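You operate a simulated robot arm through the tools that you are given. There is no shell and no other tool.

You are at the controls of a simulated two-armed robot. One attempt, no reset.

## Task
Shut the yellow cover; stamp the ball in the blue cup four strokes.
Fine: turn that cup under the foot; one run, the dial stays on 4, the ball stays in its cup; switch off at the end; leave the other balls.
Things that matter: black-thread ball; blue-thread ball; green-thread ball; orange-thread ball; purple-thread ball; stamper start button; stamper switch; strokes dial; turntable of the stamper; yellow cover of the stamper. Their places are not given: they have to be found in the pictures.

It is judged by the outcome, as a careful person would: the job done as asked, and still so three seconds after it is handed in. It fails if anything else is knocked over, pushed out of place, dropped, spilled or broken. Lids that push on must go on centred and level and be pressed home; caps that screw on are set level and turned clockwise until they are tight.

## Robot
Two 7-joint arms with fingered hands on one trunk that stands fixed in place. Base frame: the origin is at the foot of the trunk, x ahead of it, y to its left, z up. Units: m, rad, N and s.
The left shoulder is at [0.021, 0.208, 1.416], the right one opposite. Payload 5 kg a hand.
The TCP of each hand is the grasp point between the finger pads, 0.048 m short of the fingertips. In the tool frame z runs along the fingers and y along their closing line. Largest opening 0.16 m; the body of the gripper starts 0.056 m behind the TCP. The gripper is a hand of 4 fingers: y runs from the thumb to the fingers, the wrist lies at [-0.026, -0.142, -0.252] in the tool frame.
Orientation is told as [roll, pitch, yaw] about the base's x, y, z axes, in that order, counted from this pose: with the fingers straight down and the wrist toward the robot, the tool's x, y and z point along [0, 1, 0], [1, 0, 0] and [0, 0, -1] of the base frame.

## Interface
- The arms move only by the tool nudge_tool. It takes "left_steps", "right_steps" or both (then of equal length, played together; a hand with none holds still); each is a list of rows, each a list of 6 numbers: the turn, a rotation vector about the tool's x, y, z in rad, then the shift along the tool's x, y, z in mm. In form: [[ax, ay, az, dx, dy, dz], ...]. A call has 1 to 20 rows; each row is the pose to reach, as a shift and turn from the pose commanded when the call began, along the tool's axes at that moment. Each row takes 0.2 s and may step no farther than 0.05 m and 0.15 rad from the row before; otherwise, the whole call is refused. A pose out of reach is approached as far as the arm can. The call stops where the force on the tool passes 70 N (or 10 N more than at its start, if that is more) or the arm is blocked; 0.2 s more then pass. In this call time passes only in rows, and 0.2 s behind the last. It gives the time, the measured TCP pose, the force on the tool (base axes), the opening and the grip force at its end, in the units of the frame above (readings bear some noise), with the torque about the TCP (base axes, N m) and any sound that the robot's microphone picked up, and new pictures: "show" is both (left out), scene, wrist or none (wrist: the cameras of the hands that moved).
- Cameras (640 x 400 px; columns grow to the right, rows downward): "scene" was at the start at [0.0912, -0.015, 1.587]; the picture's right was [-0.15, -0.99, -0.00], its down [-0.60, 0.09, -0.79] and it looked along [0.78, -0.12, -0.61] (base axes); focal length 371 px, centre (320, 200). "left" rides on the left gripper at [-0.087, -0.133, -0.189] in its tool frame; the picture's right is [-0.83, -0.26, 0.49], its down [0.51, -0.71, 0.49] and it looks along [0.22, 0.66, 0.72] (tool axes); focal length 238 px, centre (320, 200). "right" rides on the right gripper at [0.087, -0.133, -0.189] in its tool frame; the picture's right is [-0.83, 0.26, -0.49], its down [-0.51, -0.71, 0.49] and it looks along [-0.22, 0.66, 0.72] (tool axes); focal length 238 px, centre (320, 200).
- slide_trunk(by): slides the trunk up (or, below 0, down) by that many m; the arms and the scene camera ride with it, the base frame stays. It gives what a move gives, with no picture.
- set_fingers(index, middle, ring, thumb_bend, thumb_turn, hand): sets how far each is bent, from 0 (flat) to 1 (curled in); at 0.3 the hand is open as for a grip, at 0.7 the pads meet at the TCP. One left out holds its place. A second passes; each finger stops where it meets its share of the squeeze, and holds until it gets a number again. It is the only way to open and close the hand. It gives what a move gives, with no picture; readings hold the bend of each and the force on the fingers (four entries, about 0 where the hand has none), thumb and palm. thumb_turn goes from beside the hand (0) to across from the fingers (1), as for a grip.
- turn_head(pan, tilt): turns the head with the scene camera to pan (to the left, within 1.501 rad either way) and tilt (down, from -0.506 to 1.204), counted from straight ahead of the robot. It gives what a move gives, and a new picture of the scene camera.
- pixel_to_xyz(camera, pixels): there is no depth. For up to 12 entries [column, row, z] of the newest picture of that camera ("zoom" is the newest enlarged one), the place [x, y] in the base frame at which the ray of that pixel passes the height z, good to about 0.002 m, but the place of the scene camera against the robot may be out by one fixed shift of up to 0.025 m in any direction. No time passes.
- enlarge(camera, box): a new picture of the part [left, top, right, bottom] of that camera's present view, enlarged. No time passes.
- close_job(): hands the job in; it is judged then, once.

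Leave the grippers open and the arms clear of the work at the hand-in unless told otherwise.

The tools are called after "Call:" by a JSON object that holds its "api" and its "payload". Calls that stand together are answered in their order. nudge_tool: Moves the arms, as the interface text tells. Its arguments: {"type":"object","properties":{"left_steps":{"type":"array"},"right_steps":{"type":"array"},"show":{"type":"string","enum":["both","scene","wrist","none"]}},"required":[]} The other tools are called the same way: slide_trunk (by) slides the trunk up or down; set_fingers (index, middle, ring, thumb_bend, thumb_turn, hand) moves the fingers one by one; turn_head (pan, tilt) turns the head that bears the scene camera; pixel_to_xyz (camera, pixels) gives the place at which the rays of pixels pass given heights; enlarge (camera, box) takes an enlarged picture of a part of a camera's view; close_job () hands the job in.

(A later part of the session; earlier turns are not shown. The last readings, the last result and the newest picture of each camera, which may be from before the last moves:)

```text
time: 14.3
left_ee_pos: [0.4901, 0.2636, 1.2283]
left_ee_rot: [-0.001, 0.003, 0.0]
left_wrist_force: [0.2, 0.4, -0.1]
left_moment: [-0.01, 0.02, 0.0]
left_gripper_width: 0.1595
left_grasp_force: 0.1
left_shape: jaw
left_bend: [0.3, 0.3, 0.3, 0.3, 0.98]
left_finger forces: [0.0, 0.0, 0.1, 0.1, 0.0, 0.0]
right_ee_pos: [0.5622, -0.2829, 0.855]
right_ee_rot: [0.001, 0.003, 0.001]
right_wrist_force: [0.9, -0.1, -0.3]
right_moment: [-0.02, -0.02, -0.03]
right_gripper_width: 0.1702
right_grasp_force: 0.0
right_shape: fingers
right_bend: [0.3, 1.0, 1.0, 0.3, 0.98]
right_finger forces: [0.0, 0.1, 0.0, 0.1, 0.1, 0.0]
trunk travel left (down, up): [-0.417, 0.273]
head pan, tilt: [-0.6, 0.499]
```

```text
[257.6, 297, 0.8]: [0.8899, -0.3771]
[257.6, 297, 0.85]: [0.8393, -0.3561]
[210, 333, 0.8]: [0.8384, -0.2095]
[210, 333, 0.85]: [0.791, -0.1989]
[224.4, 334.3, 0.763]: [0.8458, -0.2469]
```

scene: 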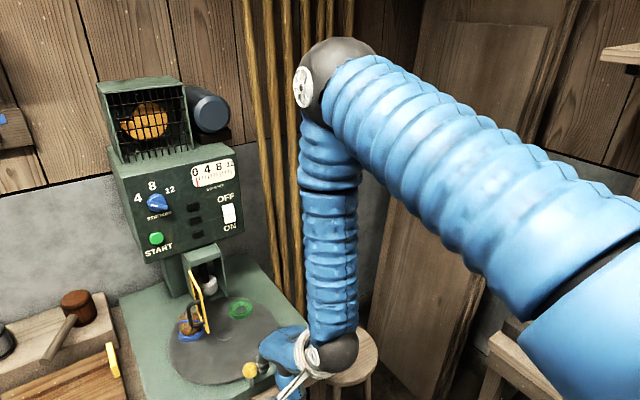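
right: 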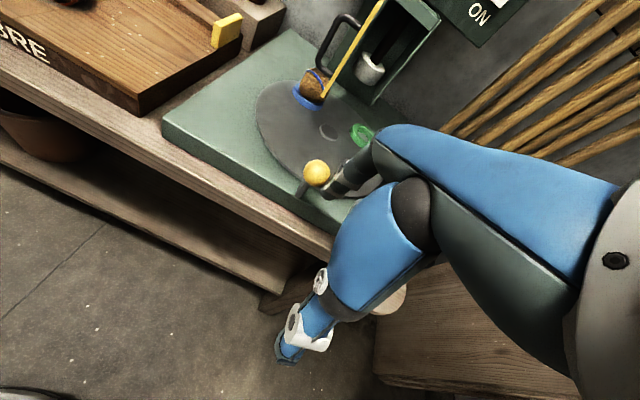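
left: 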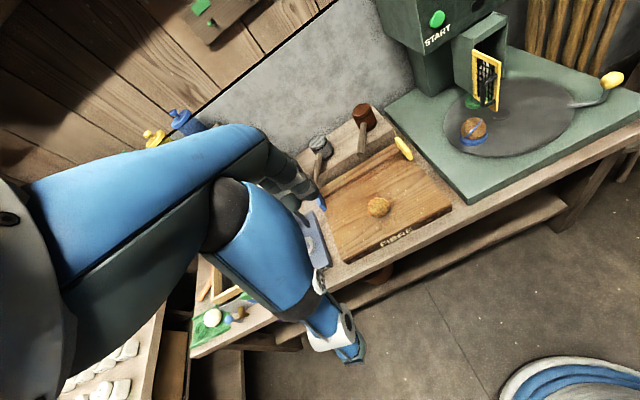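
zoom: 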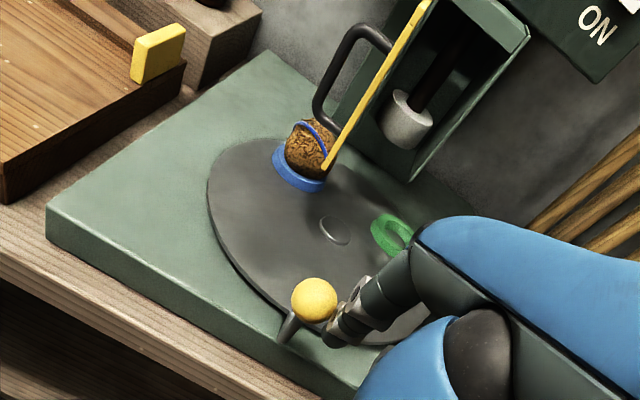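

Heights: ball top about 0.825, cover and housing bottom about 0.838, so there is about 1 cm of room. I turn a further 15 degrees slowly and watch the ball pass under the wall.

Call:
{"api": "nudge_tool", "payload": {"right_steps": [[0, 0, 0, 5.1, -0.7, 0], [0, 0, 0, 10.3, -1.3, 0], [0, 0, 0, 15.4, -1.7, 0], [0, 0, 0, 20.6, -2.1, 0], [0, 0, 0, 25.8, -2.3, 0], [0, 0, 0, 31.0, -2.3, 0], [0, 0, 0, 36.2, -2.2, 0], [0, 0, 0, 41.4, -2.0, 0], [0, 0, 0, 46.5, -1.6, 0], [0, 0, 0, 51.7, -1.1, 0]], "show": "none"}}

Call:
{"api": "enlarge", "payload": {"camera": "left", "box": [420, 0, 640, 190]}}

Call:
{"api": "enlarge", "payload": {"camera": "scene", "box": [140, 240, 340, 390]}}

Call:
{"api": "enlarge", "payload": {"camera": "right", "box": [200, 0, 440, 230]}}

```text
time: 16.5
left_ee_pos: [0.4903, 0.2636, 1.2289]
left_ee_rot: [0.0, 0.003, 0.001]
left_wrist_force: [0.3, -0.2, -0.3]
left_moment: [0.0, 0.03, -0.04]
left_gripper_width: 0.1598
left_grasp_force: 0.0
left_shape: jaw
left_bend: [0.3, 0.3, 0.3, 0.3, 0.98]
left_finger forces: [0.1, 0.0, 0.1, 0.0, 0.0, 0.1]
right_ee_pos: [0.564, -0.2326, 0.8557]
right_ee_rot: [0.0, 0.002, -0.001]
right_wrist_force: [-0.1, -0.1, 0.4]
right_moment: [0.0, -0.01, -0.05]
right_gripper_width: 0.1696
right_grasp_force: 0.4
right_shape: fingers
right_bend: [0.3, 1.0, 1.0, 0.3, 0.98]
right_finger forces: [0.1, 0.0, 0.0, 0.1, 0.0, 0.0]
trunk travel left (down, up): [-0.417, 0.273]
head pan, tilt: [-0.6, 0.499]
```

```text
2.11 times, centred on (530, 95) of left
```

zoom: 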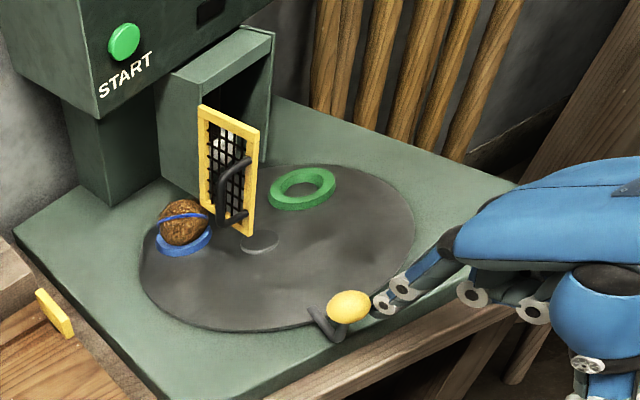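

```text
2.67 times, centred on (240, 315) of scene
```

zoom: 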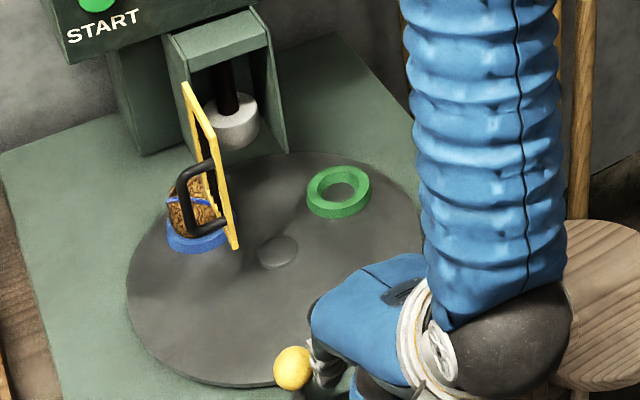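

```text
1.74 times, centred on (320, 115) of right
```

zoom: 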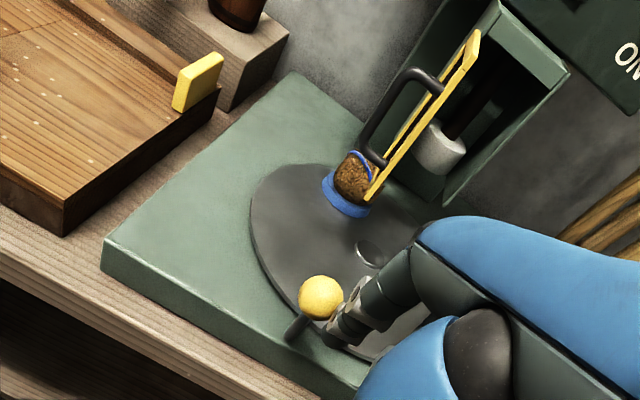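

I measure where the two cups are now to know the turn so far.

Call:
{"api": "pixel_to_xyz", "payload": {"camera": "left", "pixels": [[521.9, 89.3, 0.77], [465.1, 114.9, 0.77], [501.5, 113.7, 0.763]]}}

Call:
{"api": "pixel_to_xyz", "payload": {"camera": "scene", "pixels": [[246.7, 312, 0.77], [193.2, 329.2, 0.77], [224.4, 334.3, 0.763], [229.7, 382.5, 0.827]]}}

Call:
{"api": "pixel_to_xyz", "payload": {"camera": "right", "pixels": [[334.8, 111.5, 0.765], [347.6, 146.6, 0.763], [320.6, 170.2, 0.827]]}}

```text
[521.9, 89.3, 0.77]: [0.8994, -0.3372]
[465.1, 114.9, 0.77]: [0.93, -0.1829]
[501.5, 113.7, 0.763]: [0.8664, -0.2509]
```

```text
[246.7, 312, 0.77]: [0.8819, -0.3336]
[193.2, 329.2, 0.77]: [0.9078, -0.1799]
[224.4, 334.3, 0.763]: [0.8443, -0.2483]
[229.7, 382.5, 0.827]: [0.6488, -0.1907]
```

```text
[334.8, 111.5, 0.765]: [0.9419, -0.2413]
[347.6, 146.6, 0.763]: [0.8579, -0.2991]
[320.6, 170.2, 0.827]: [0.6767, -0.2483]
```

So far the table has turned about 66 degrees (knob now near 164°); the blue cup has about 40 degrees to go. I go on 24 degrees slowly.

Call:
{"api": "nudge_tool", "payload": {"right_steps": [[0, 0, 0, 10.3, 1.3, 0], [0, 0, 0, 20.4, 3.3, 0], [0, 0, 0, 30.5, 5.7, 0], [0, 0, 0, 40.4, 8.7, 0], [0, 0, 0, 50.2, 12.2, 0], [0, 0, 0, 59.8, 16.2, 0], [0, 0, 0, 69.1, 20.7, 0], [0, 0, 0, 78.2, 25.7, 0]], "show": "both"}}

Call:
{"api": "enlarge", "payload": {"camera": "left", "box": [420, 0, 640, 190]}}

Call:
{"api": "enlarge", "payload": {"camera": "scene", "box": [140, 240, 340, 390]}}

Call:
{"api": "enlarge", "payload": {"camera": "right", "box": [200, 0, 440, 230]}}

```text
time: 18.3
left_ee_pos: [0.4896, 0.2638, 1.2283]
left_ee_rot: [0.0, 0.003, 0.0]
left_wrist_force: [0.7, -0.2, 0.1]
left_moment: [-0.02, 0.02, -0.01]
left_gripper_width: 0.1599
left_grasp_force: 0.0
left_shape: jaw
left_bend: [0.3, 0.3, 0.3, 0.3, 0.98]
left_finger forces: [0.0, 0.0, 0.0, 0.0, 0.0, 0.0]
right_ee_pos: [0.5897, -0.1545, 0.8555]
right_ee_rot: [0.001, 0.001, 0.001]
right_wrist_force: [-0.1, 0.2, 0.1]
right_moment: [-0.03, -0.01, -0.02]
right_gripper_width: 0.1694
right_grasp_force: 0.0
right_shape: fingers
right_bend: [0.3, 1.0, 1.0, 0.3, 0.98]
right_finger forces: [0.0, 0.0, 0.1, 0.0, 0.0, 0.0]
trunk travel left (down, up): [-0.417, 0.273]
head pan, tilt: [-0.6, 0.499]
```

scene: 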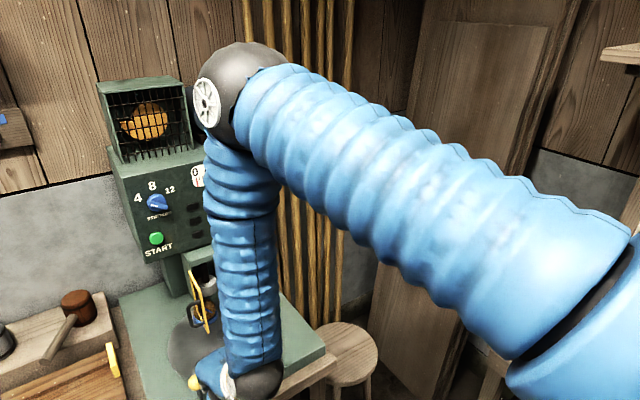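
right: 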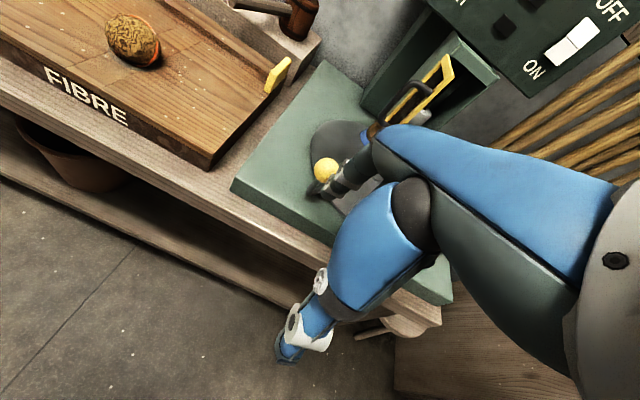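

```text
2.11 times, centred on (530, 95) of left
```

zoom: 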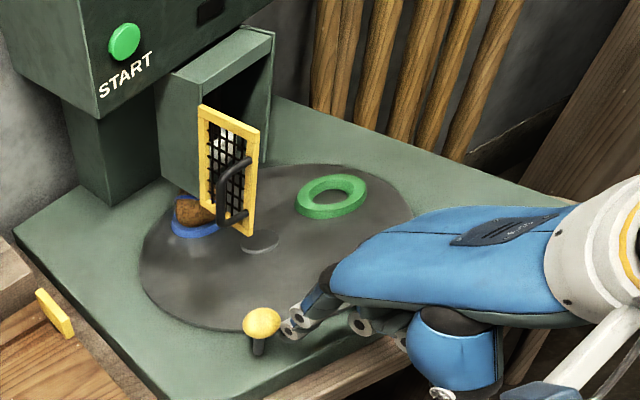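

```text
2.67 times, centred on (240, 315) of scene
```

zoom: 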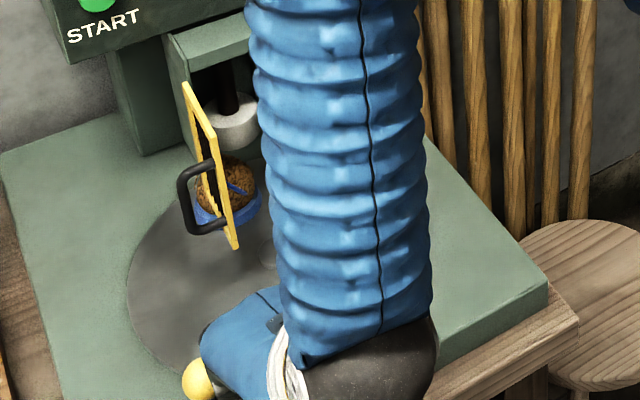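

```text
1.74 times, centred on (320, 115) of right
```

zoom: 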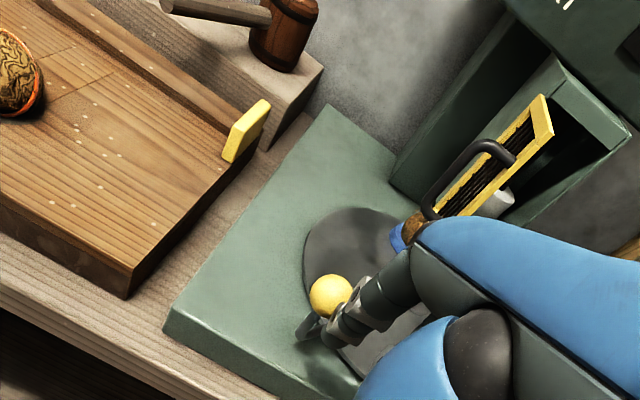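

I measure the green cup again (left zoom (332,192)) and the knob to know the angle.

Call:
{"api": "pixel_to_xyz", "payload": {"camera": "left", "pixels": [[535.7, 91.2, 0.77], [520.9, 87.9, 0.77], [501.5, 113.7, 0.763], [502.7, 152.4, 0.827], [470.8, 109.2, 0.77]]}}

Call:
{"api": "enlarge", "payload": {"camera": "left", "box": [430, 60, 570, 150]}}

```text
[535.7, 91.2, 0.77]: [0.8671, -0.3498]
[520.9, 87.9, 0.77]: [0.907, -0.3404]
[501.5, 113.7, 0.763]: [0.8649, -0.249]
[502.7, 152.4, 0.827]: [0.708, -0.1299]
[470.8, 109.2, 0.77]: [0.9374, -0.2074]
```

```text
4.44 times, centred on (500, 105) of left
```

zoom: 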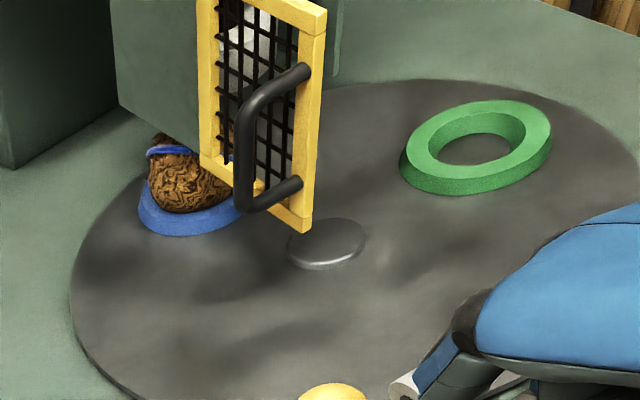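

I place the blue ring's centre at zoom (208,184) by likeness with the green ring and ask where that is.

Call:
{"api": "pixel_to_xyz", "payload": {"camera": "zoom", "pixels": [[208, 184, 0.77], [478, 140, 0.77], [328, 240, 0.763], [138, 205, 0.77], [405, 150, 0.77], [190, 175, 0.79]]}}

```text
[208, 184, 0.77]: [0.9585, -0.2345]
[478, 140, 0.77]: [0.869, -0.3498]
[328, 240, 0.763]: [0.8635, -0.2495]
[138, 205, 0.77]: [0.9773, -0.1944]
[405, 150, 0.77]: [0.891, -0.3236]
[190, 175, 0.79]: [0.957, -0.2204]
```

By this the blue cup still has about 9 degrees to go. I push 5 degrees more, then back the finger off the way it came and rise, to look from the front.

Call:
{"api": "nudge_tool", "payload": {"right_steps": [[0, 0, 0, 3.7, 2.2, 0], [0, 0, 0, 7.4, 4.5, 0], [0, 0, 0, 11.0, 6.9, 0], [0, 0, 0, 14.5, 9.3, 0], [0, 0, 0, 5, 3, 0], [0, 0, 0, -12, -8, 0], [0, 0, 0, -30, -20, 0], [0, 0, 0, -50, -20, 0], [0, 0, 0, -70, -20, -20], [0, 0, 0, -100, -20, -40]], "show": "none"}}

Call:
{"api": "enlarge", "payload": {"camera": "left", "box": [420, 0, 640, 190]}}

```text
time: 20.5
left_ee_pos: [0.4894, 0.2635, 1.2285]
left_ee_rot: [0.002, 0.003, 0.001]
left_wrist_force: [0.0, -1.3, 0.2]
left_moment: [0.12, -0.04, 0.04]
left_gripper_width: 0.1596
left_grasp_force: 0.0
left_shape: jaw
left_bend: [0.3, 0.3, 0.3, 0.3, 0.98]
left_finger forces: [0.1, 0.1, 0.0, 0.0, 0.1, 0.1]
right_ee_pos: [0.5681, -0.2551, 0.8975]
right_ee_rot: [0.002, 0.001, 0.0]
right_wrist_force: [-0.6, -0.5, -0.8]
right_moment: [0.05, -0.07, 0.02]
right_gripper_width: 0.1701
right_grasp_force: 0.0
right_shape: fingers
right_bend: [0.3, 1.0, 1.0, 0.3, 0.98]
right_finger forces: [0.0, 0.0, 0.0, 0.0, 0.1, 0.1]
trunk travel left (down, up): [-0.417, 0.273]
head pan, tilt: [-0.6, 0.499]
```

```text
2.11 times, centred on (530, 95) of left
```

zoom: 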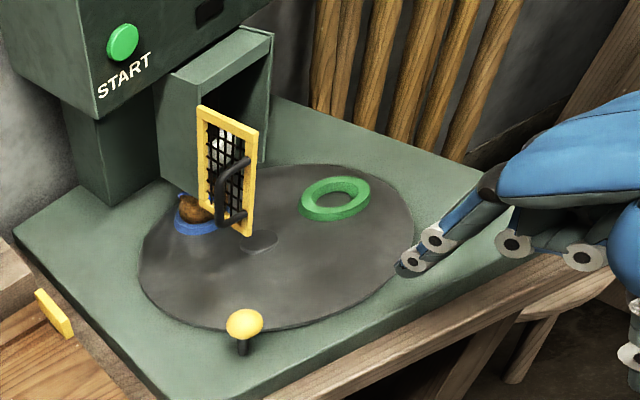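

Now I tilt the right hand up for a level view toward the foot.

Call:
{"api": "nudge_tool", "payload": {"right_steps": [[-0.11, 0, 0, -12, 4, 0], [-0.22, 0, 0, -24, 9, 0], [-0.33, 0, 0, -36, 14, 0], [-0.44, 0, 0, -48, 18, 0], [-0.55, 0, 0, -60, 23, 0], [-0.66, 0, 0, -72, 28, 0], [-0.785, 0, 0, -82, 32, 0]], "show": "both"}}

Call:
{"api": "enlarge", "payload": {"camera": "right", "box": [150, 120, 350, 300]}}

```text
time: 22.1
left_ee_pos: [0.49, 0.2617, 1.2293]
left_ee_rot: [-0.001, 0.004, 0.001]
left_wrist_force: [-0.2, -0.6, 0.4]
left_moment: [0.06, 0.02, -0.01]
left_gripper_width: 0.1598
left_grasp_force: 0.1
left_shape: jaw
left_bend: [0.3, 0.3, 0.3, 0.3, 0.98]
left_finger forces: [0.0, 0.0, 0.1, 0.1, 0.0, 0.0]
right_ee_pos: [0.6023, -0.338, 0.8968]
right_ee_rot: [0.001, -0.787, -0.001]
right_wrist_force: [-0.4, 0.0, -0.9]
right_moment: [-0.02, 0.04, 0.05]
right_gripper_width: 0.1699
right_grasp_force: 0.1
right_shape: fingers
right_bend: [0.3, 1.0, 1.0, 0.3, 0.98]
right_finger forces: [0.0, 0.0, 0.1, 0.0, 0.0, 0.1]
trunk travel left (down, up): [-0.417, 0.273]
head pan, tilt: [-0.6, 0.499]
```

scene: 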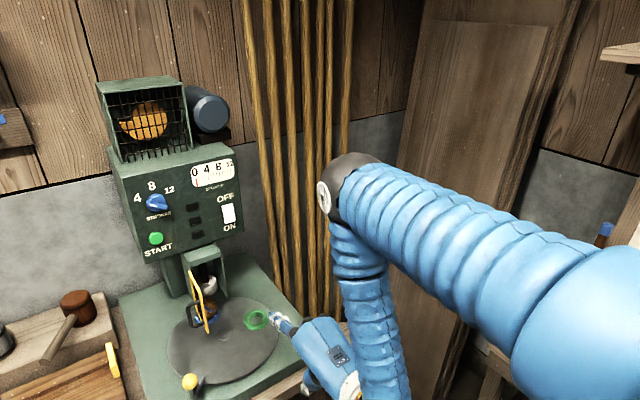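
right: 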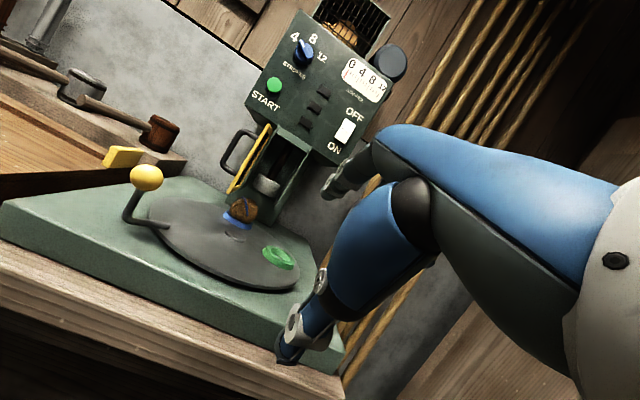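

```text
2.22 times, centred on (250, 210) of right
```

zoom: 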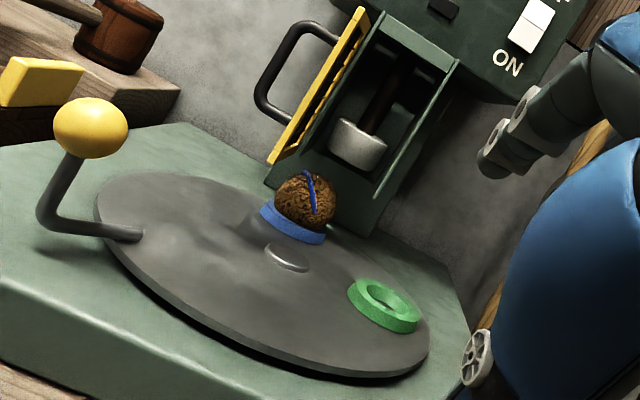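

I ask for rays through the foot centre, its rod, and the ball centre in this zoomed view.

Call:
{"api": "pixel_to_xyz", "payload": {"camera": "zoom", "pixels": [[356, 146, 0.86], [356, 146, 0.87], [358, 130, 0.87], [358, 130, 0.88], [305, 202, 0.785], [305, 202, 0.8], [286, 257, 0.763], [305, 172, 0.81], [305, 172, 0.83], [292, 226, 0.765], [292, 226, 0.775], [388, 309, 0.77]]}}

```text
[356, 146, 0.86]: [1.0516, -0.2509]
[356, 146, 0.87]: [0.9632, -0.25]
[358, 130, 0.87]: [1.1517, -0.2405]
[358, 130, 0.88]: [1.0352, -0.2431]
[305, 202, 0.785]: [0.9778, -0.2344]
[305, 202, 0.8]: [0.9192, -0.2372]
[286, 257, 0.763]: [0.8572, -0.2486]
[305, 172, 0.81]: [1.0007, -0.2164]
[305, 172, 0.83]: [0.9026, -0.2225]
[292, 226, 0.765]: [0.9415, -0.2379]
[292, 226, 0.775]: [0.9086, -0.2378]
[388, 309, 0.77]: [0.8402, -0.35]
```

The foot axis is at y about -0.250 and the ball centre at y about -0.235 (at x 0.96), so about 8 degrees are left. I level the hand again the way it came.

Call:
{"api": "nudge_tool", "payload": {"right_steps": [[0.11, 0, 0, 12, -3.2, -3.2], [0.22, 0, 0, 24, -6.5, -6.5], [0.33, 0, 0, 36, -9.7, -9.7], [0.44, 0, 0, 48, -13, -13], [0.55, 0, 0, 60, -16, -16], [0.66, 0, 0, 71, -19.4, -19.4], [0.785, 0, 0, 82, -22.6, -22.6]], "show": "none"}}

Call:
{"api": "enlarge", "payload": {"camera": "left", "box": [420, 0, 640, 190]}}

```text
time: 23.7
left_ee_pos: [0.4904, 0.2647, 1.227]
left_ee_rot: [0.001, 0.005, 0.001]
left_wrist_force: [-0.9, 0.4, -0.2]
left_moment: [-0.08, -0.02, 0.03]
left_gripper_width: 0.1596
left_grasp_force: 0.1
left_shape: jaw
left_bend: [0.3, 0.3, 0.3, 0.3, 0.98]
left_finger forces: [0.0, 0.1, 0.0, 0.0, 0.0, 0.1]
right_ee_pos: [0.5685, -0.2531, 0.8969]
right_ee_rot: [0.001, 0.005, -0.002]
right_wrist_force: [-0.7, 1.0, -0.8]
right_moment: [0.01, -0.09, -0.07]
right_gripper_width: 0.1699
right_grasp_force: 0.1
right_shape: fingers
right_bend: [0.3, 1.0, 1.0, 0.3, 0.98]
right_finger forces: [0.1, 0.0, 0.1, 0.0, 0.1, 0.0]
trunk travel left (down, up): [-0.417, 0.273]
head pan, tilt: [-0.6, 0.499]
```

```text
2.11 times, centred on (530, 95) of left
```

zoom: 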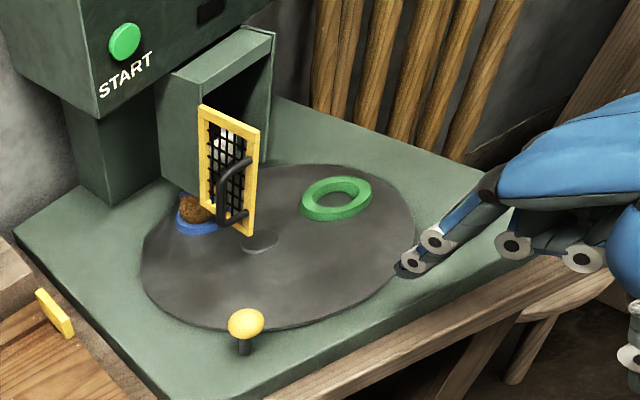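

The hand is level again and the table has not moved. Now I go back behind the knob and push on by about 7.5 degrees, then draw the finger back.

Call:
{"api": "nudge_tool", "payload": {"right_steps": [[0, 0, 0, 5, 0, 20], [0, 0, 0, 20, 0, 40], [0, 0, 0, 51.6, -0.2, 40], [0, 0, 0, 84.1, 11.7, 40], [0, 0, 0, 99.4, 19.6, 40], [0, 0, 0, 104, 22, 40], [0, 0, 0, 108.2, 25.0, 40], [0, 0, 0, 112.5, 28, 40], [0, 0, 0, 116.8, 30.9, 40], [0, 0, 0, 121, 34, 40], [0, 0, 0, 125, 37.2, 40], [0, 0, 0, 130.3, 41.7, 40], [0, 0, 0, 134.5, 45.5, 40], [0, 0, 0, 125, 37, 40], [0, 0, 0, 100, 19, 40], [0, 0, 0, 60, 0, 40], [0, 0, 0, 20, 0, 30], [0, 0, 0, 0, 0, 0]], "show": "none"}}

Call:
{"api": "nudge_tool", "payload": {"right_steps": [[-0.11, 0, 0, -12, 4, 0], [-0.22, 0, 0, -24, 9, 0], [-0.33, 0, 0, -36, 14, 0], [-0.44, 0, 0, -48, 18, 0], [-0.55, 0, 0, -60, 23, 0], [-0.66, 0, 0, -72, 28, 0], [-0.785, 0, 0, -82, 32, 0]], "show": "wrist"}}

Call:
{"api": "enlarge", "payload": {"camera": "right", "box": [150, 120, 350, 300]}}

```text
time: 27.5
left_ee_pos: [0.4889, 0.2644, 1.229]
left_ee_rot: [0.0, 0.004, 0.001]
left_wrist_force: [-0.5, -0.1, -0.3]
left_moment: [0.01, -0.1, 0.0]
left_gripper_width: 0.1597
left_grasp_force: 0.0
left_shape: jaw
left_bend: [0.3, 0.3, 0.3, 0.3, 0.98]
left_finger forces: [0.0, 0.0, 0.0, 0.1, 0.1, 0.1]
right_ee_pos: [0.5704, -0.2514, 0.8954]
right_ee_rot: [0.0, 0.001, 0.002]
right_wrist_force: [-2.0, -0.3, -0.3]
right_moment: [-0.03, -0.06, -0.04]
right_gripper_width: 0.1698
right_grasp_force: 0.0
right_shape: fingers
right_bend: [0.3, 1.0, 1.0, 0.3, 0.97]
right_finger forces: [0.0, 0.1, 0.0, 0.0, 0.0, 0.0]
trunk travel left (down, up): [-0.417, 0.273]
head pan, tilt: [-0.6, 0.499]
```

```text
time: 29.1
left_ee_pos: [0.4895, 0.2632, 1.228]
left_ee_rot: [-0.001, 0.003, 0.0]
left_wrist_force: [0.2, 0.4, 0.8]
left_moment: [0.05, 0.02, 0.02]
left_gripper_width: 0.1597
left_grasp_force: 0.1
left_shape: jaw
left_bend: [0.3, 0.3, 0.3, 0.3, 0.98]
left_finger forces: [0.1, 0.0, 0.0, 0.0, 0.0, 0.0]
right_ee_pos: [0.6018, -0.3358, 0.8951]
right_ee_rot: [0.002, -0.786, 0.0]
right_wrist_force: [-0.6, -0.1, 0.4]
right_moment: [0.02, 0.03, 0.02]
right_gripper_width: 0.1698
right_grasp_force: 0.0
right_shape: fingers
right_bend: [0.3, 1.0, 1.0, 0.3, 0.97]
right_finger forces: [0.0, 0.0, 0.0, 0.1, 0.1, 0.0]
trunk travel left (down, up): [-0.417, 0.273]
head pan, tilt: [-0.6, 0.499]
```

right: 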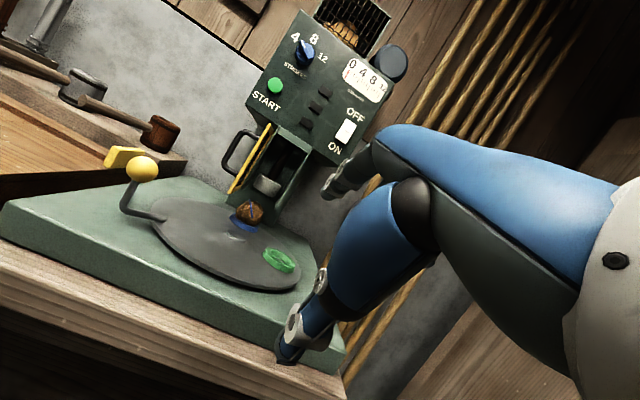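

```text
2.22 times, centred on (250, 210) of right
```

zoom: 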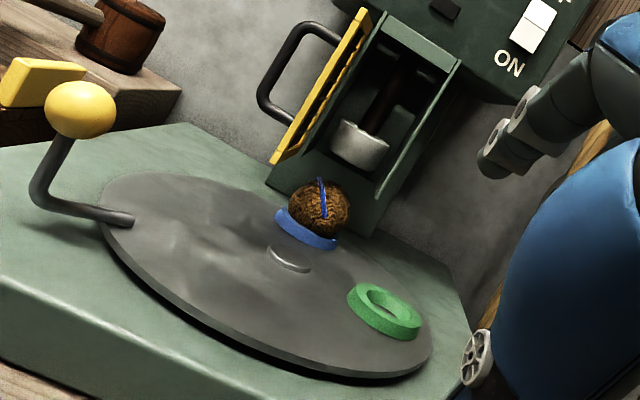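

I enlarge more on foot and ball to compare their sideways place.

Call:
{"api": "enlarge", "payload": {"camera": "right", "box": [215, 150, 305, 250]}}

```text
4.00 times, centred on (260, 200) of right
```

zoom: 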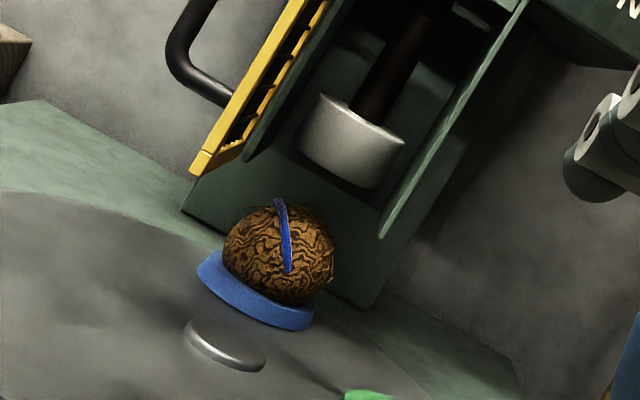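

I ask for the rays of foot bottom centre (338,166), foot top (361,118), ball centre (279,252) and hub (225,343).

Call:
{"api": "pixel_to_xyz", "payload": {"camera": "zoom", "pixels": [[338, 166, 0.855], [338, 166, 0.865], [361, 118, 0.88], [361, 118, 0.89], [279, 252, 0.785], [279, 252, 0.795], [225, 343, 0.763], [256, 294, 0.76], [256, 294, 0.77], [222, 252, 0.79], [337, 252, 0.79], [388, 118, 0.9]]}}

```text
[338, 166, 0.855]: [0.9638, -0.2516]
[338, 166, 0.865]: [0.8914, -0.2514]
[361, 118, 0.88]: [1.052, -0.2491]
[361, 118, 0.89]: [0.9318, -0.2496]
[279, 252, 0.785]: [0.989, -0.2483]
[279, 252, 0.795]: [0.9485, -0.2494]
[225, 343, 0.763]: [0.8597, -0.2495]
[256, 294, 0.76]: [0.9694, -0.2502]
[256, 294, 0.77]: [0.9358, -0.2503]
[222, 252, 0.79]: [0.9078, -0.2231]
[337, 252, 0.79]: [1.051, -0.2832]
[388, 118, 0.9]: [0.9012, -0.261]
```

Foot y is about -0.251 and ball y about -0.249: the blue cup is under the foot. Now the cover: I measure its hinge-side and free-side top corners from the left and scene views.

Call:
{"api": "pixel_to_xyz", "payload": {"camera": "left", "pixels": [[473.1, 50.5, 0.95], [473.1, 50.5, 1.0], [500.6, 61.8, 0.95], [500.6, 61.8, 1.0], [496.8, 112.5, 0.82], [496.8, 112.5, 0.85]]}}

Call:
{"api": "enlarge", "payload": {"camera": "scene", "box": [150, 230, 270, 345]}}

Call:
{"api": "enlarge", "payload": {"camera": "left", "box": [440, 0, 560, 130]}}

```text
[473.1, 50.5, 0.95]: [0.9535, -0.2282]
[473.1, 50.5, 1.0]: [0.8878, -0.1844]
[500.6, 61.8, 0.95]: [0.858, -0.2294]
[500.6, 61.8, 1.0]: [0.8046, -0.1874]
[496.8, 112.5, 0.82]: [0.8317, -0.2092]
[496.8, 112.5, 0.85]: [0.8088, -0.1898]
```

```text
3.48 times, centred on (210, 288) of scene
```

zoom: 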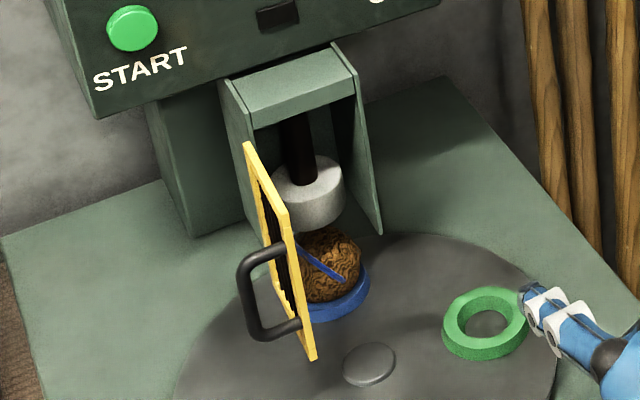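

```text
3.08 times, centred on (500, 65) of left
```

zoom: 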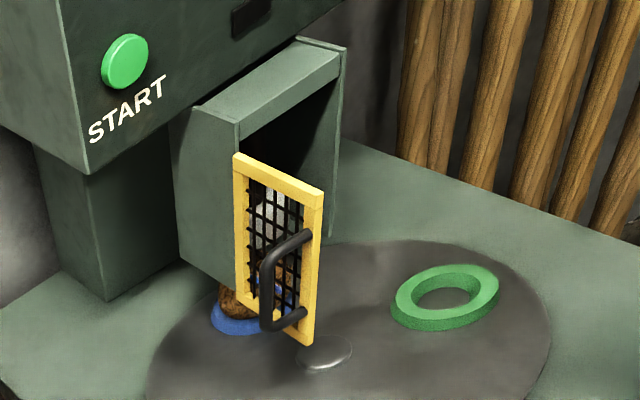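

I ask for scene rays of the hinge top, free top, free bottom and handle bar, and left rays of the handle.

Call:
{"api": "pixel_to_xyz", "payload": {"camera": "scene", "pixels": [[188.4, 272.2, 0.95], [188.4, 272.2, 1.0], [201.4, 291.7, 0.95], [201.4, 291.7, 1.0], [208, 333.4, 0.82], [208, 333.4, 0.85], [188.7, 315.3, 0.88], [188.7, 315.3, 0.93]]}}

Call:
{"api": "pixel_to_xyz", "payload": {"camera": "left", "pixels": [[472.4, 50.4, 0.95], [472.4, 50.4, 1.0], [500.6, 62.4, 0.95], [500.6, 62.4, 1.0], [496.8, 112.1, 0.82], [496.8, 112.1, 0.85], [481.8, 94.2, 0.88], [481.8, 94.2, 0.93]]}}

```text
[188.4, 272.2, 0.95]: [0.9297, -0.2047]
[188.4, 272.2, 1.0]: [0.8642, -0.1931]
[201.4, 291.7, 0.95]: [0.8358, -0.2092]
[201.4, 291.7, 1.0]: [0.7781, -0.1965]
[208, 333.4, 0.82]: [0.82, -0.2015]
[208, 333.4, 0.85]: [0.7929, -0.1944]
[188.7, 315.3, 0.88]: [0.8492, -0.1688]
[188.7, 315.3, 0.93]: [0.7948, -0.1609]
```

```text
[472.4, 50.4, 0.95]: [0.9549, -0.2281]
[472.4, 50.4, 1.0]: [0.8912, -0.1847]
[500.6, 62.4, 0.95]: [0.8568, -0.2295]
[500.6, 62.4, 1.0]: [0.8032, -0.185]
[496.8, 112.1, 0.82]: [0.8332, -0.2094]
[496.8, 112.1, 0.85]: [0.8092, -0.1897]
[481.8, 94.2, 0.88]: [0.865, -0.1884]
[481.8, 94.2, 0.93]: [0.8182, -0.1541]
```

Cover: hinge line at about (0.912,-0.200), free edge at (0.826,-0.203), z 0.832 to 0.98; handle bar at about (0.835,-0.167), z 0.86 to 0.936. I level the right hand in front of the machine and straighten the index to use it as pusher.

Call:
{"api": "nudge_tool", "payload": {"right_steps": [[0.11, 0, 0, 25, -1.7, -8.6], [0.22, 0, 0, 49, -3.4, -17], [0.33, 0, 0, 74, -5, -26], [0.44, 0, 0, 99, -6.7, -34], [0.55, 0, 0, 123, -8.4, -43], [0.66, 0, 0, 148, -10, -52], [0.785, 0, 0, 176, -12, -61.5]], "show": "none"}}

Call:
{"api": "set_fingers", "payload": {"hand": "right", "index": 0}}

Call:
{"api": "enlarge", "payload": {"camera": "left", "box": [400, 0, 640, 230]}}

Call:
{"api": "enlarge", "payload": {"camera": "right", "box": [250, 0, 450, 200]}}

```text
time: 30.7
left_ee_pos: [0.4905, 0.2654, 1.2275]
left_ee_rot: [-0.002, 0.003, 0.0]
left_wrist_force: [-0.2, 0.5, 0.2]
left_moment: [-0.09, 0.01, -0.01]
left_gripper_width: 0.1599
left_grasp_force: 0.0
left_shape: jaw
left_bend: [0.3, 0.3, 0.3, 0.3, 0.98]
left_finger forces: [0.1, 0.0, 0.1, 0.0, 0.0, 0.1]
right_ee_pos: [0.5493, -0.1588, 0.9313]
right_ee_rot: [-0.002, 0.007, 0.001]
right_wrist_force: [-0.3, 0.9, -0.6]
right_moment: [-0.03, -0.1, -0.02]
right_gripper_width: 0.1698
right_grasp_force: 0.1
right_shape: fingers
right_bend: [0.3, 1.0, 1.0, 0.3, 0.97]
right_finger forces: [0.0, 0.2, 0.0, 0.0, 0.0, 0.0]
trunk travel left (down, up): [-0.417, 0.273]
head pan, tilt: [-0.6, 0.499]
```

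```text
time: 31.7
left_ee_pos: [0.491, 0.264, 1.2281]
left_ee_rot: [0.001, 0.004, 0.0]
left_wrist_force: [0.4, -0.3, -0.8]
left_moment: [-0.03, -0.01, 0.02]
left_gripper_width: 0.1596
left_grasp_force: 0.1
left_shape: jaw
left_bend: [0.3, 0.3, 0.3, 0.3, 0.98]
left_finger forces: [0.0, 0.1, 0.1, 0.0, 0.1, 0.1]
right_ee_pos: [0.5504, -0.1598, 0.9316]
right_ee_rot: [0.0, 0.002, 0.002]
right_wrist_force: [0.1, 0.1, -0.5]
right_moment: [0.01, 0.03, -0.02]
right_gripper_width: 0.2357
right_grasp_force: 0.1
right_shape: fingers
right_bend: [0.0, 1.0, 1.0, 0.3, 0.97]
right_finger forces: [0.0, 0.1, 0.1, 0.1, 0.1, 0.1]
trunk travel left (down, up): [-0.417, 0.273]
head pan, tilt: [-0.6, 0.499]
```

```text
1.74 times, centred on (520, 115) of left
```

zoom: 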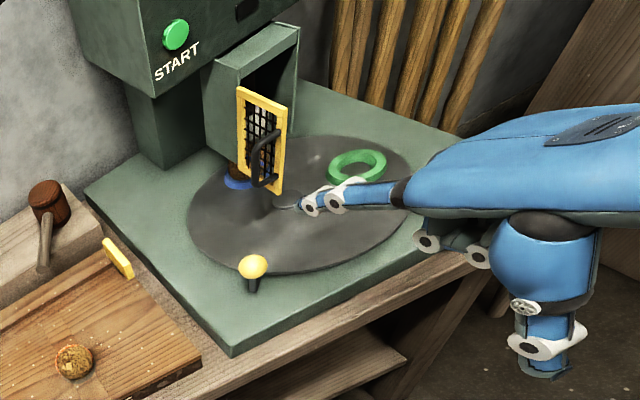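

```text
2.00 times, centred on (350, 100) of right
```

zoom: 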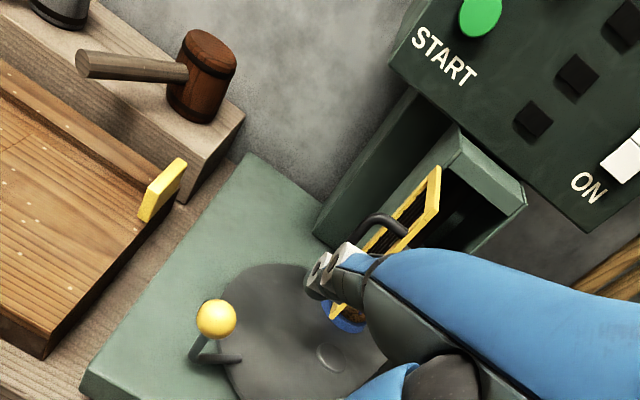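

I find the index tip: left pixel (510.8,119) and right zoom (312,287).

Call:
{"api": "pixel_to_xyz", "payload": {"camera": "left", "pixels": [[510.8, 119, 0.87], [510.8, 119, 0.93], [464.6, 156, 0.827]]}}

Call:
{"api": "pixel_to_xyz", "payload": {"camera": "zoom", "pixels": [[312, 287, 0.87], [312, 287, 0.93], [216, 318, 0.827]]}}

```text
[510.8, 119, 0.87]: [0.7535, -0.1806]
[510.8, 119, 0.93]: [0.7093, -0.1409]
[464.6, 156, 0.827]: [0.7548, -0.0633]
```

```text
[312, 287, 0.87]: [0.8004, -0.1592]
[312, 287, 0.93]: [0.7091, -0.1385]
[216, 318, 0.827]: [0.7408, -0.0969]
```

The index tip is at about (0.7095,-0.140,0.930), tool offset (0.020,0.160,0.003). I move it forward beside the handle, to tip (0.86,-0.130,0.90), left of the bar, above the knob.

Call:
{"api": "nudge_tool", "payload": {"right_steps": [[0, 0, 0, 4, 25, 0], [0, 0, 0, 8, 50, 5], [0, 0, 0, 10, 75, 10], [0, 0, 0, 10, 100, 18], [0, 0, 0, 10, 125, 25], [0, 0, 0, 10, 149, 28]], "show": "wrist"}}

Call:
{"api": "enlarge", "payload": {"camera": "left", "box": [420, 0, 600, 170]}}

Call:
{"api": "enlarge", "payload": {"camera": "scene", "box": [140, 230, 300, 370]}}

```text
time: 33.1
left_ee_pos: [0.4911, 0.2642, 1.2278]
left_ee_rot: [0.0, 0.005, -0.002]
left_wrist_force: [0.5, -0.6, -0.7]
left_moment: [-0.01, 0.07, -0.01]
left_gripper_width: 0.1597
left_grasp_force: 0.1
left_shape: jaw
left_bend: [0.3, 0.3, 0.3, 0.3, 0.98]
left_finger forces: [0.0, 0.0, 0.0, 0.0, 0.0, 0.0]
right_ee_pos: [0.6983, -0.1487, 0.9026]
right_ee_rot: [0.001, 0.003, -0.001]
right_wrist_force: [0.7, -0.5, -0.7]
right_moment: [0.02, -0.02, -0.02]
right_gripper_width: 0.2359
right_grasp_force: 0.1
right_shape: fingers
right_bend: [0.0, 1.0, 1.0, 0.3, 0.97]
right_finger forces: [0.0, 0.1, 0.1, 0.1, 0.0, 0.0]
trunk travel left (down, up): [-0.417, 0.273]
head pan, tilt: [-0.6, 0.499]
```

right: 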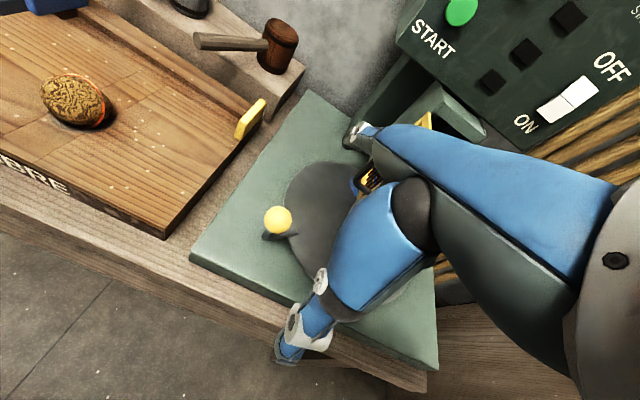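

```text
2.35 times, centred on (510, 85) of left
```

zoom: 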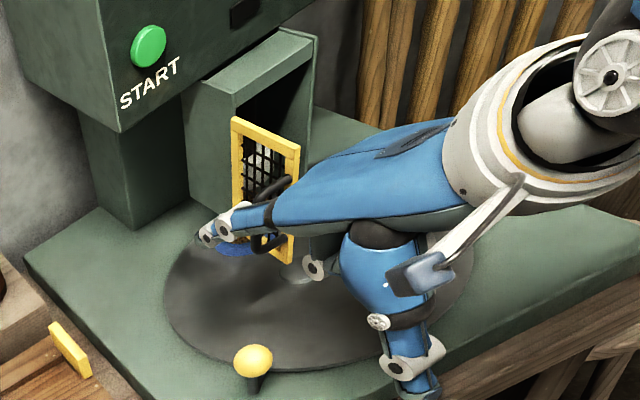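

```text
2.86 times, centred on (220, 300) of scene
```

zoom: 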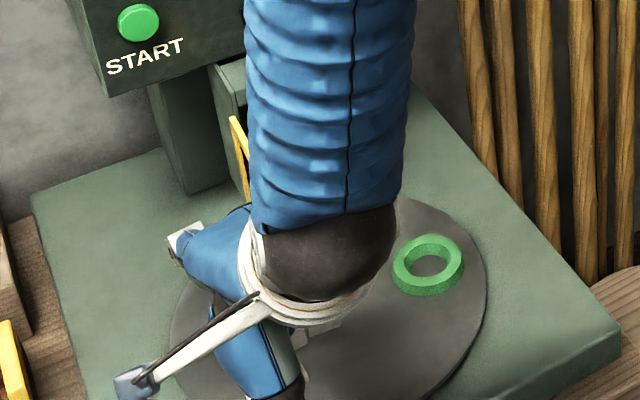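

The finger lies left of the handle bar. I push slowly to the right (-y) by 60 mm and look.

Call:
{"api": "nudge_tool", "payload": {"right_steps": [[0, 0, 0, -10, 0, 0], [0, 0, 0, -20, 0, 0], [0, 0, 0, -30, 0, 0], [0, 0, 0, -40, 0, 0], [0, 0, 0, -50, 0, 0], [0, 0, 0, -60, 0, 0]], "show": "wrist"}}

Call:
{"api": "enlarge", "payload": {"camera": "left", "box": [420, 0, 600, 170]}}

```text
time: 34.5
left_ee_pos: [0.4898, 0.264, 1.228]
left_ee_rot: [0.001, 0.004, -0.001]
left_wrist_force: [0.5, -1.0, 0.1]
left_moment: [0.03, -0.02, 0.0]
left_gripper_width: 0.1597
left_grasp_force: 0.0
left_shape: jaw
left_bend: [0.3, 0.3, 0.3, 0.3, 0.98]
left_finger forces: [0.0, 0.0, 0.1, 0.0, 0.0, 0.1]
right_ee_pos: [0.6974, -0.211, 0.9027]
right_ee_rot: [0.0, 0.003, 0.002]
right_wrist_force: [-0.6, 0.8, -0.6]
right_moment: [0.0, -0.01, 0.02]
right_gripper_width: 0.236
right_grasp_force: 0.1
right_shape: fingers
right_bend: [0.0, 1.0, 1.0, 0.3, 0.97]
right_finger forces: [0.0, 0.0, 0.0, 0.1, 0.1, 0.0]
trunk travel left (down, up): [-0.417, 0.273]
head pan, tilt: [-0.6, 0.499]
```

right: 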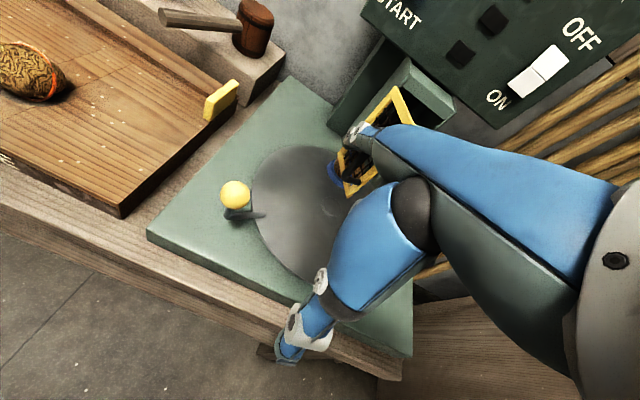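

```text
2.35 times, centred on (510, 85) of left
```

zoom: 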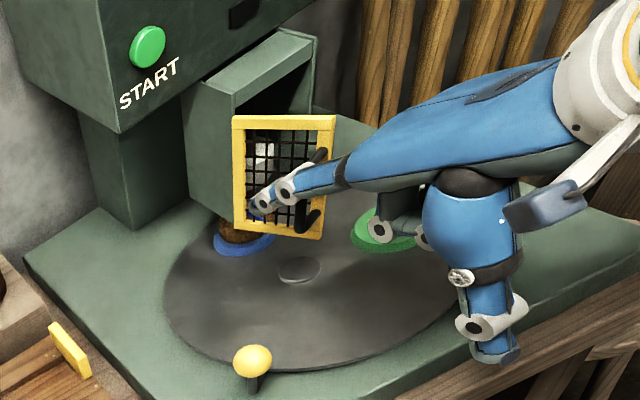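

The cover swings nicely with little force. I push another 40 mm to the right.

Call:
{"api": "nudge_tool", "payload": {"right_steps": [[0, 0, 0, -10, 0, 0], [0, 0, 0, -20, 0, 0], [0, 0, 0, -30, 0, 0], [0, 0, 0, -40, 0, 0]], "show": "wrist"}}

Call:
{"api": "enlarge", "payload": {"camera": "left", "box": [420, 0, 600, 170]}}

Call:
{"api": "enlarge", "payload": {"camera": "right", "box": [240, 40, 480, 260]}}

```text
time: 35.5
left_ee_pos: [0.4906, 0.2624, 1.2291]
left_ee_rot: [0.0, 0.005, 0.002]
left_wrist_force: [-0.1, -0.8, 0.7]
left_moment: [0.04, -0.01, 0.0]
left_gripper_width: 0.16
left_grasp_force: 0.0
left_shape: jaw
left_bend: [0.3, 0.3, 0.3, 0.3, 0.98]
left_finger forces: [0.0, 0.0, 0.0, 0.0, 0.0, 0.0]
right_ee_pos: [0.6965, -0.2494, 0.9018]
right_ee_rot: [0.0, 0.001, 0.0]
right_wrist_force: [0.1, -0.5, 1.2]
right_moment: [0.04, 0.0, -0.01]
right_gripper_width: 0.2357
right_grasp_force: 0.1
right_shape: fingers
right_bend: [0.0, 1.0, 1.0, 0.3, 0.97]
right_finger forces: [0.0, 0.0, 0.0, 0.0, 0.0, 0.0]
trunk travel left (down, up): [-0.417, 0.273]
head pan, tilt: [-0.6, 0.499]
```

right: 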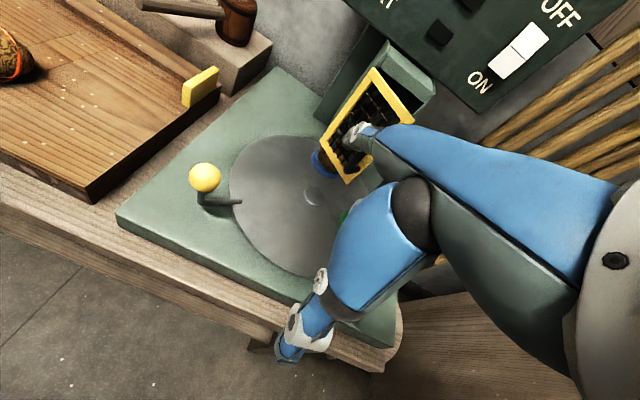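

```text
2.35 times, centred on (510, 85) of left
```

zoom: 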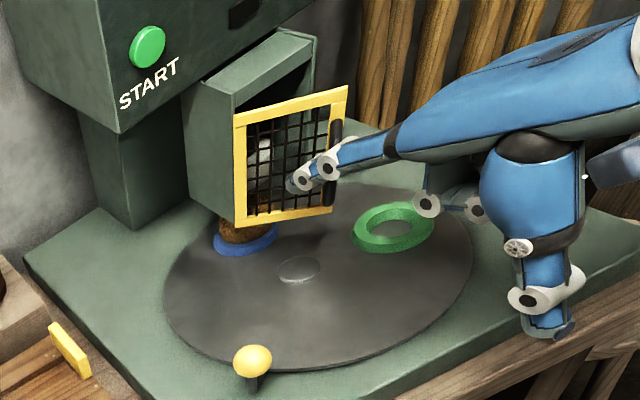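

```text
1.82 times, centred on (360, 150) of right
```

zoom: 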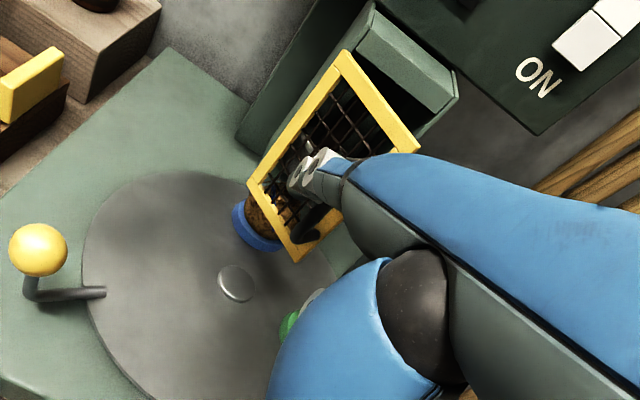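

The cover is about half shut. Now I push forward and a bit right with the fingertip on the face between hinge and handle, in small rows.

Call:
{"api": "nudge_tool", "payload": {"right_steps": [[0, 0, 0, -5, 6, 0], [0, 0, 0, -10, 12, 0], [0, 0, 0, -14, 18, 0], [0, 0, 0, -18, 24, 0], [0, 0, 0, -21, 30, 0], [0, 0, 0, -24, 34, 0]], "show": "wrist"}}

Call:
{"api": "enlarge", "payload": {"camera": "left", "box": [420, 0, 600, 170]}}

Call:
{"api": "enlarge", "payload": {"camera": "right", "box": [240, 20, 480, 240]}}

```text
time: 36.9
left_ee_pos: [0.4898, 0.2641, 1.2284]
left_ee_rot: [-0.001, 0.003, 0.0]
left_wrist_force: [-0.6, -0.2, 0.5]
left_moment: [0.0, 0.0, -0.02]
left_gripper_width: 0.1596
left_grasp_force: 0.2
left_shape: jaw
left_bend: [0.3, 0.3, 0.3, 0.3, 0.98]
left_finger forces: [0.1, 0.1, 0.0, 0.1, 0.0, 0.1]
right_ee_pos: [0.7323, -0.2748, 0.9021]
right_ee_rot: [0.0, 0.003, -0.002]
right_wrist_force: [0.2, -0.1, -1.1]
right_moment: [0.01, 0.04, 0.0]
right_gripper_width: 0.2355
right_grasp_force: 0.1
right_shape: fingers
right_bend: [0.0, 1.0, 1.0, 0.3, 0.97]
right_finger forces: [0.1, 0.0, 0.0, 0.0, 0.0, 0.0]
trunk travel left (down, up): [-0.417, 0.273]
head pan, tilt: [-0.6, 0.499]
```

right: 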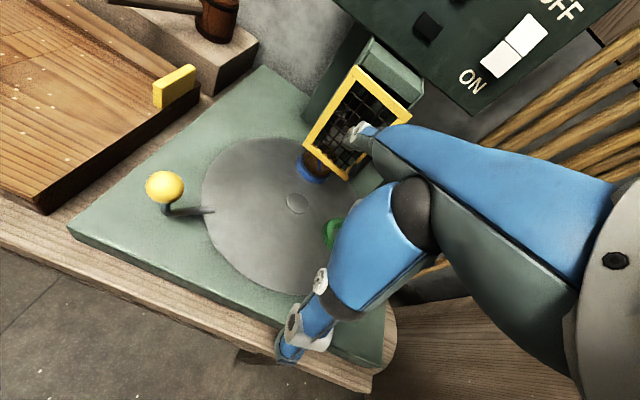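

```text
2.35 times, centred on (510, 85) of left
```

zoom: 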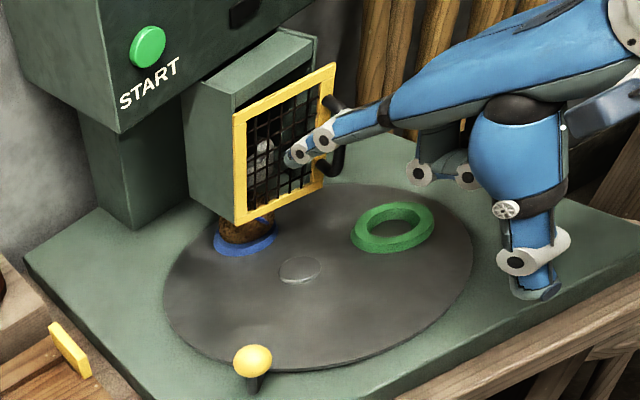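

```text
1.82 times, centred on (360, 130) of right
```

zoom: 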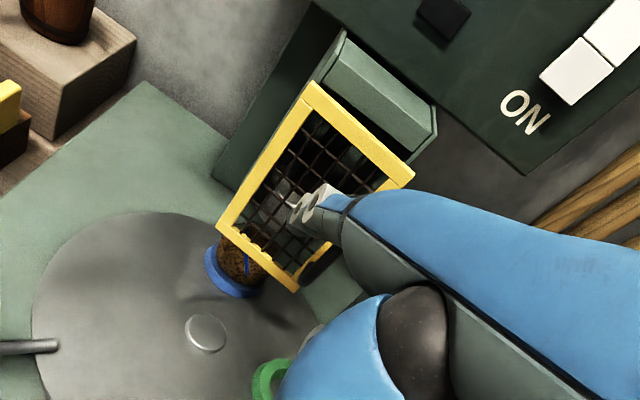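

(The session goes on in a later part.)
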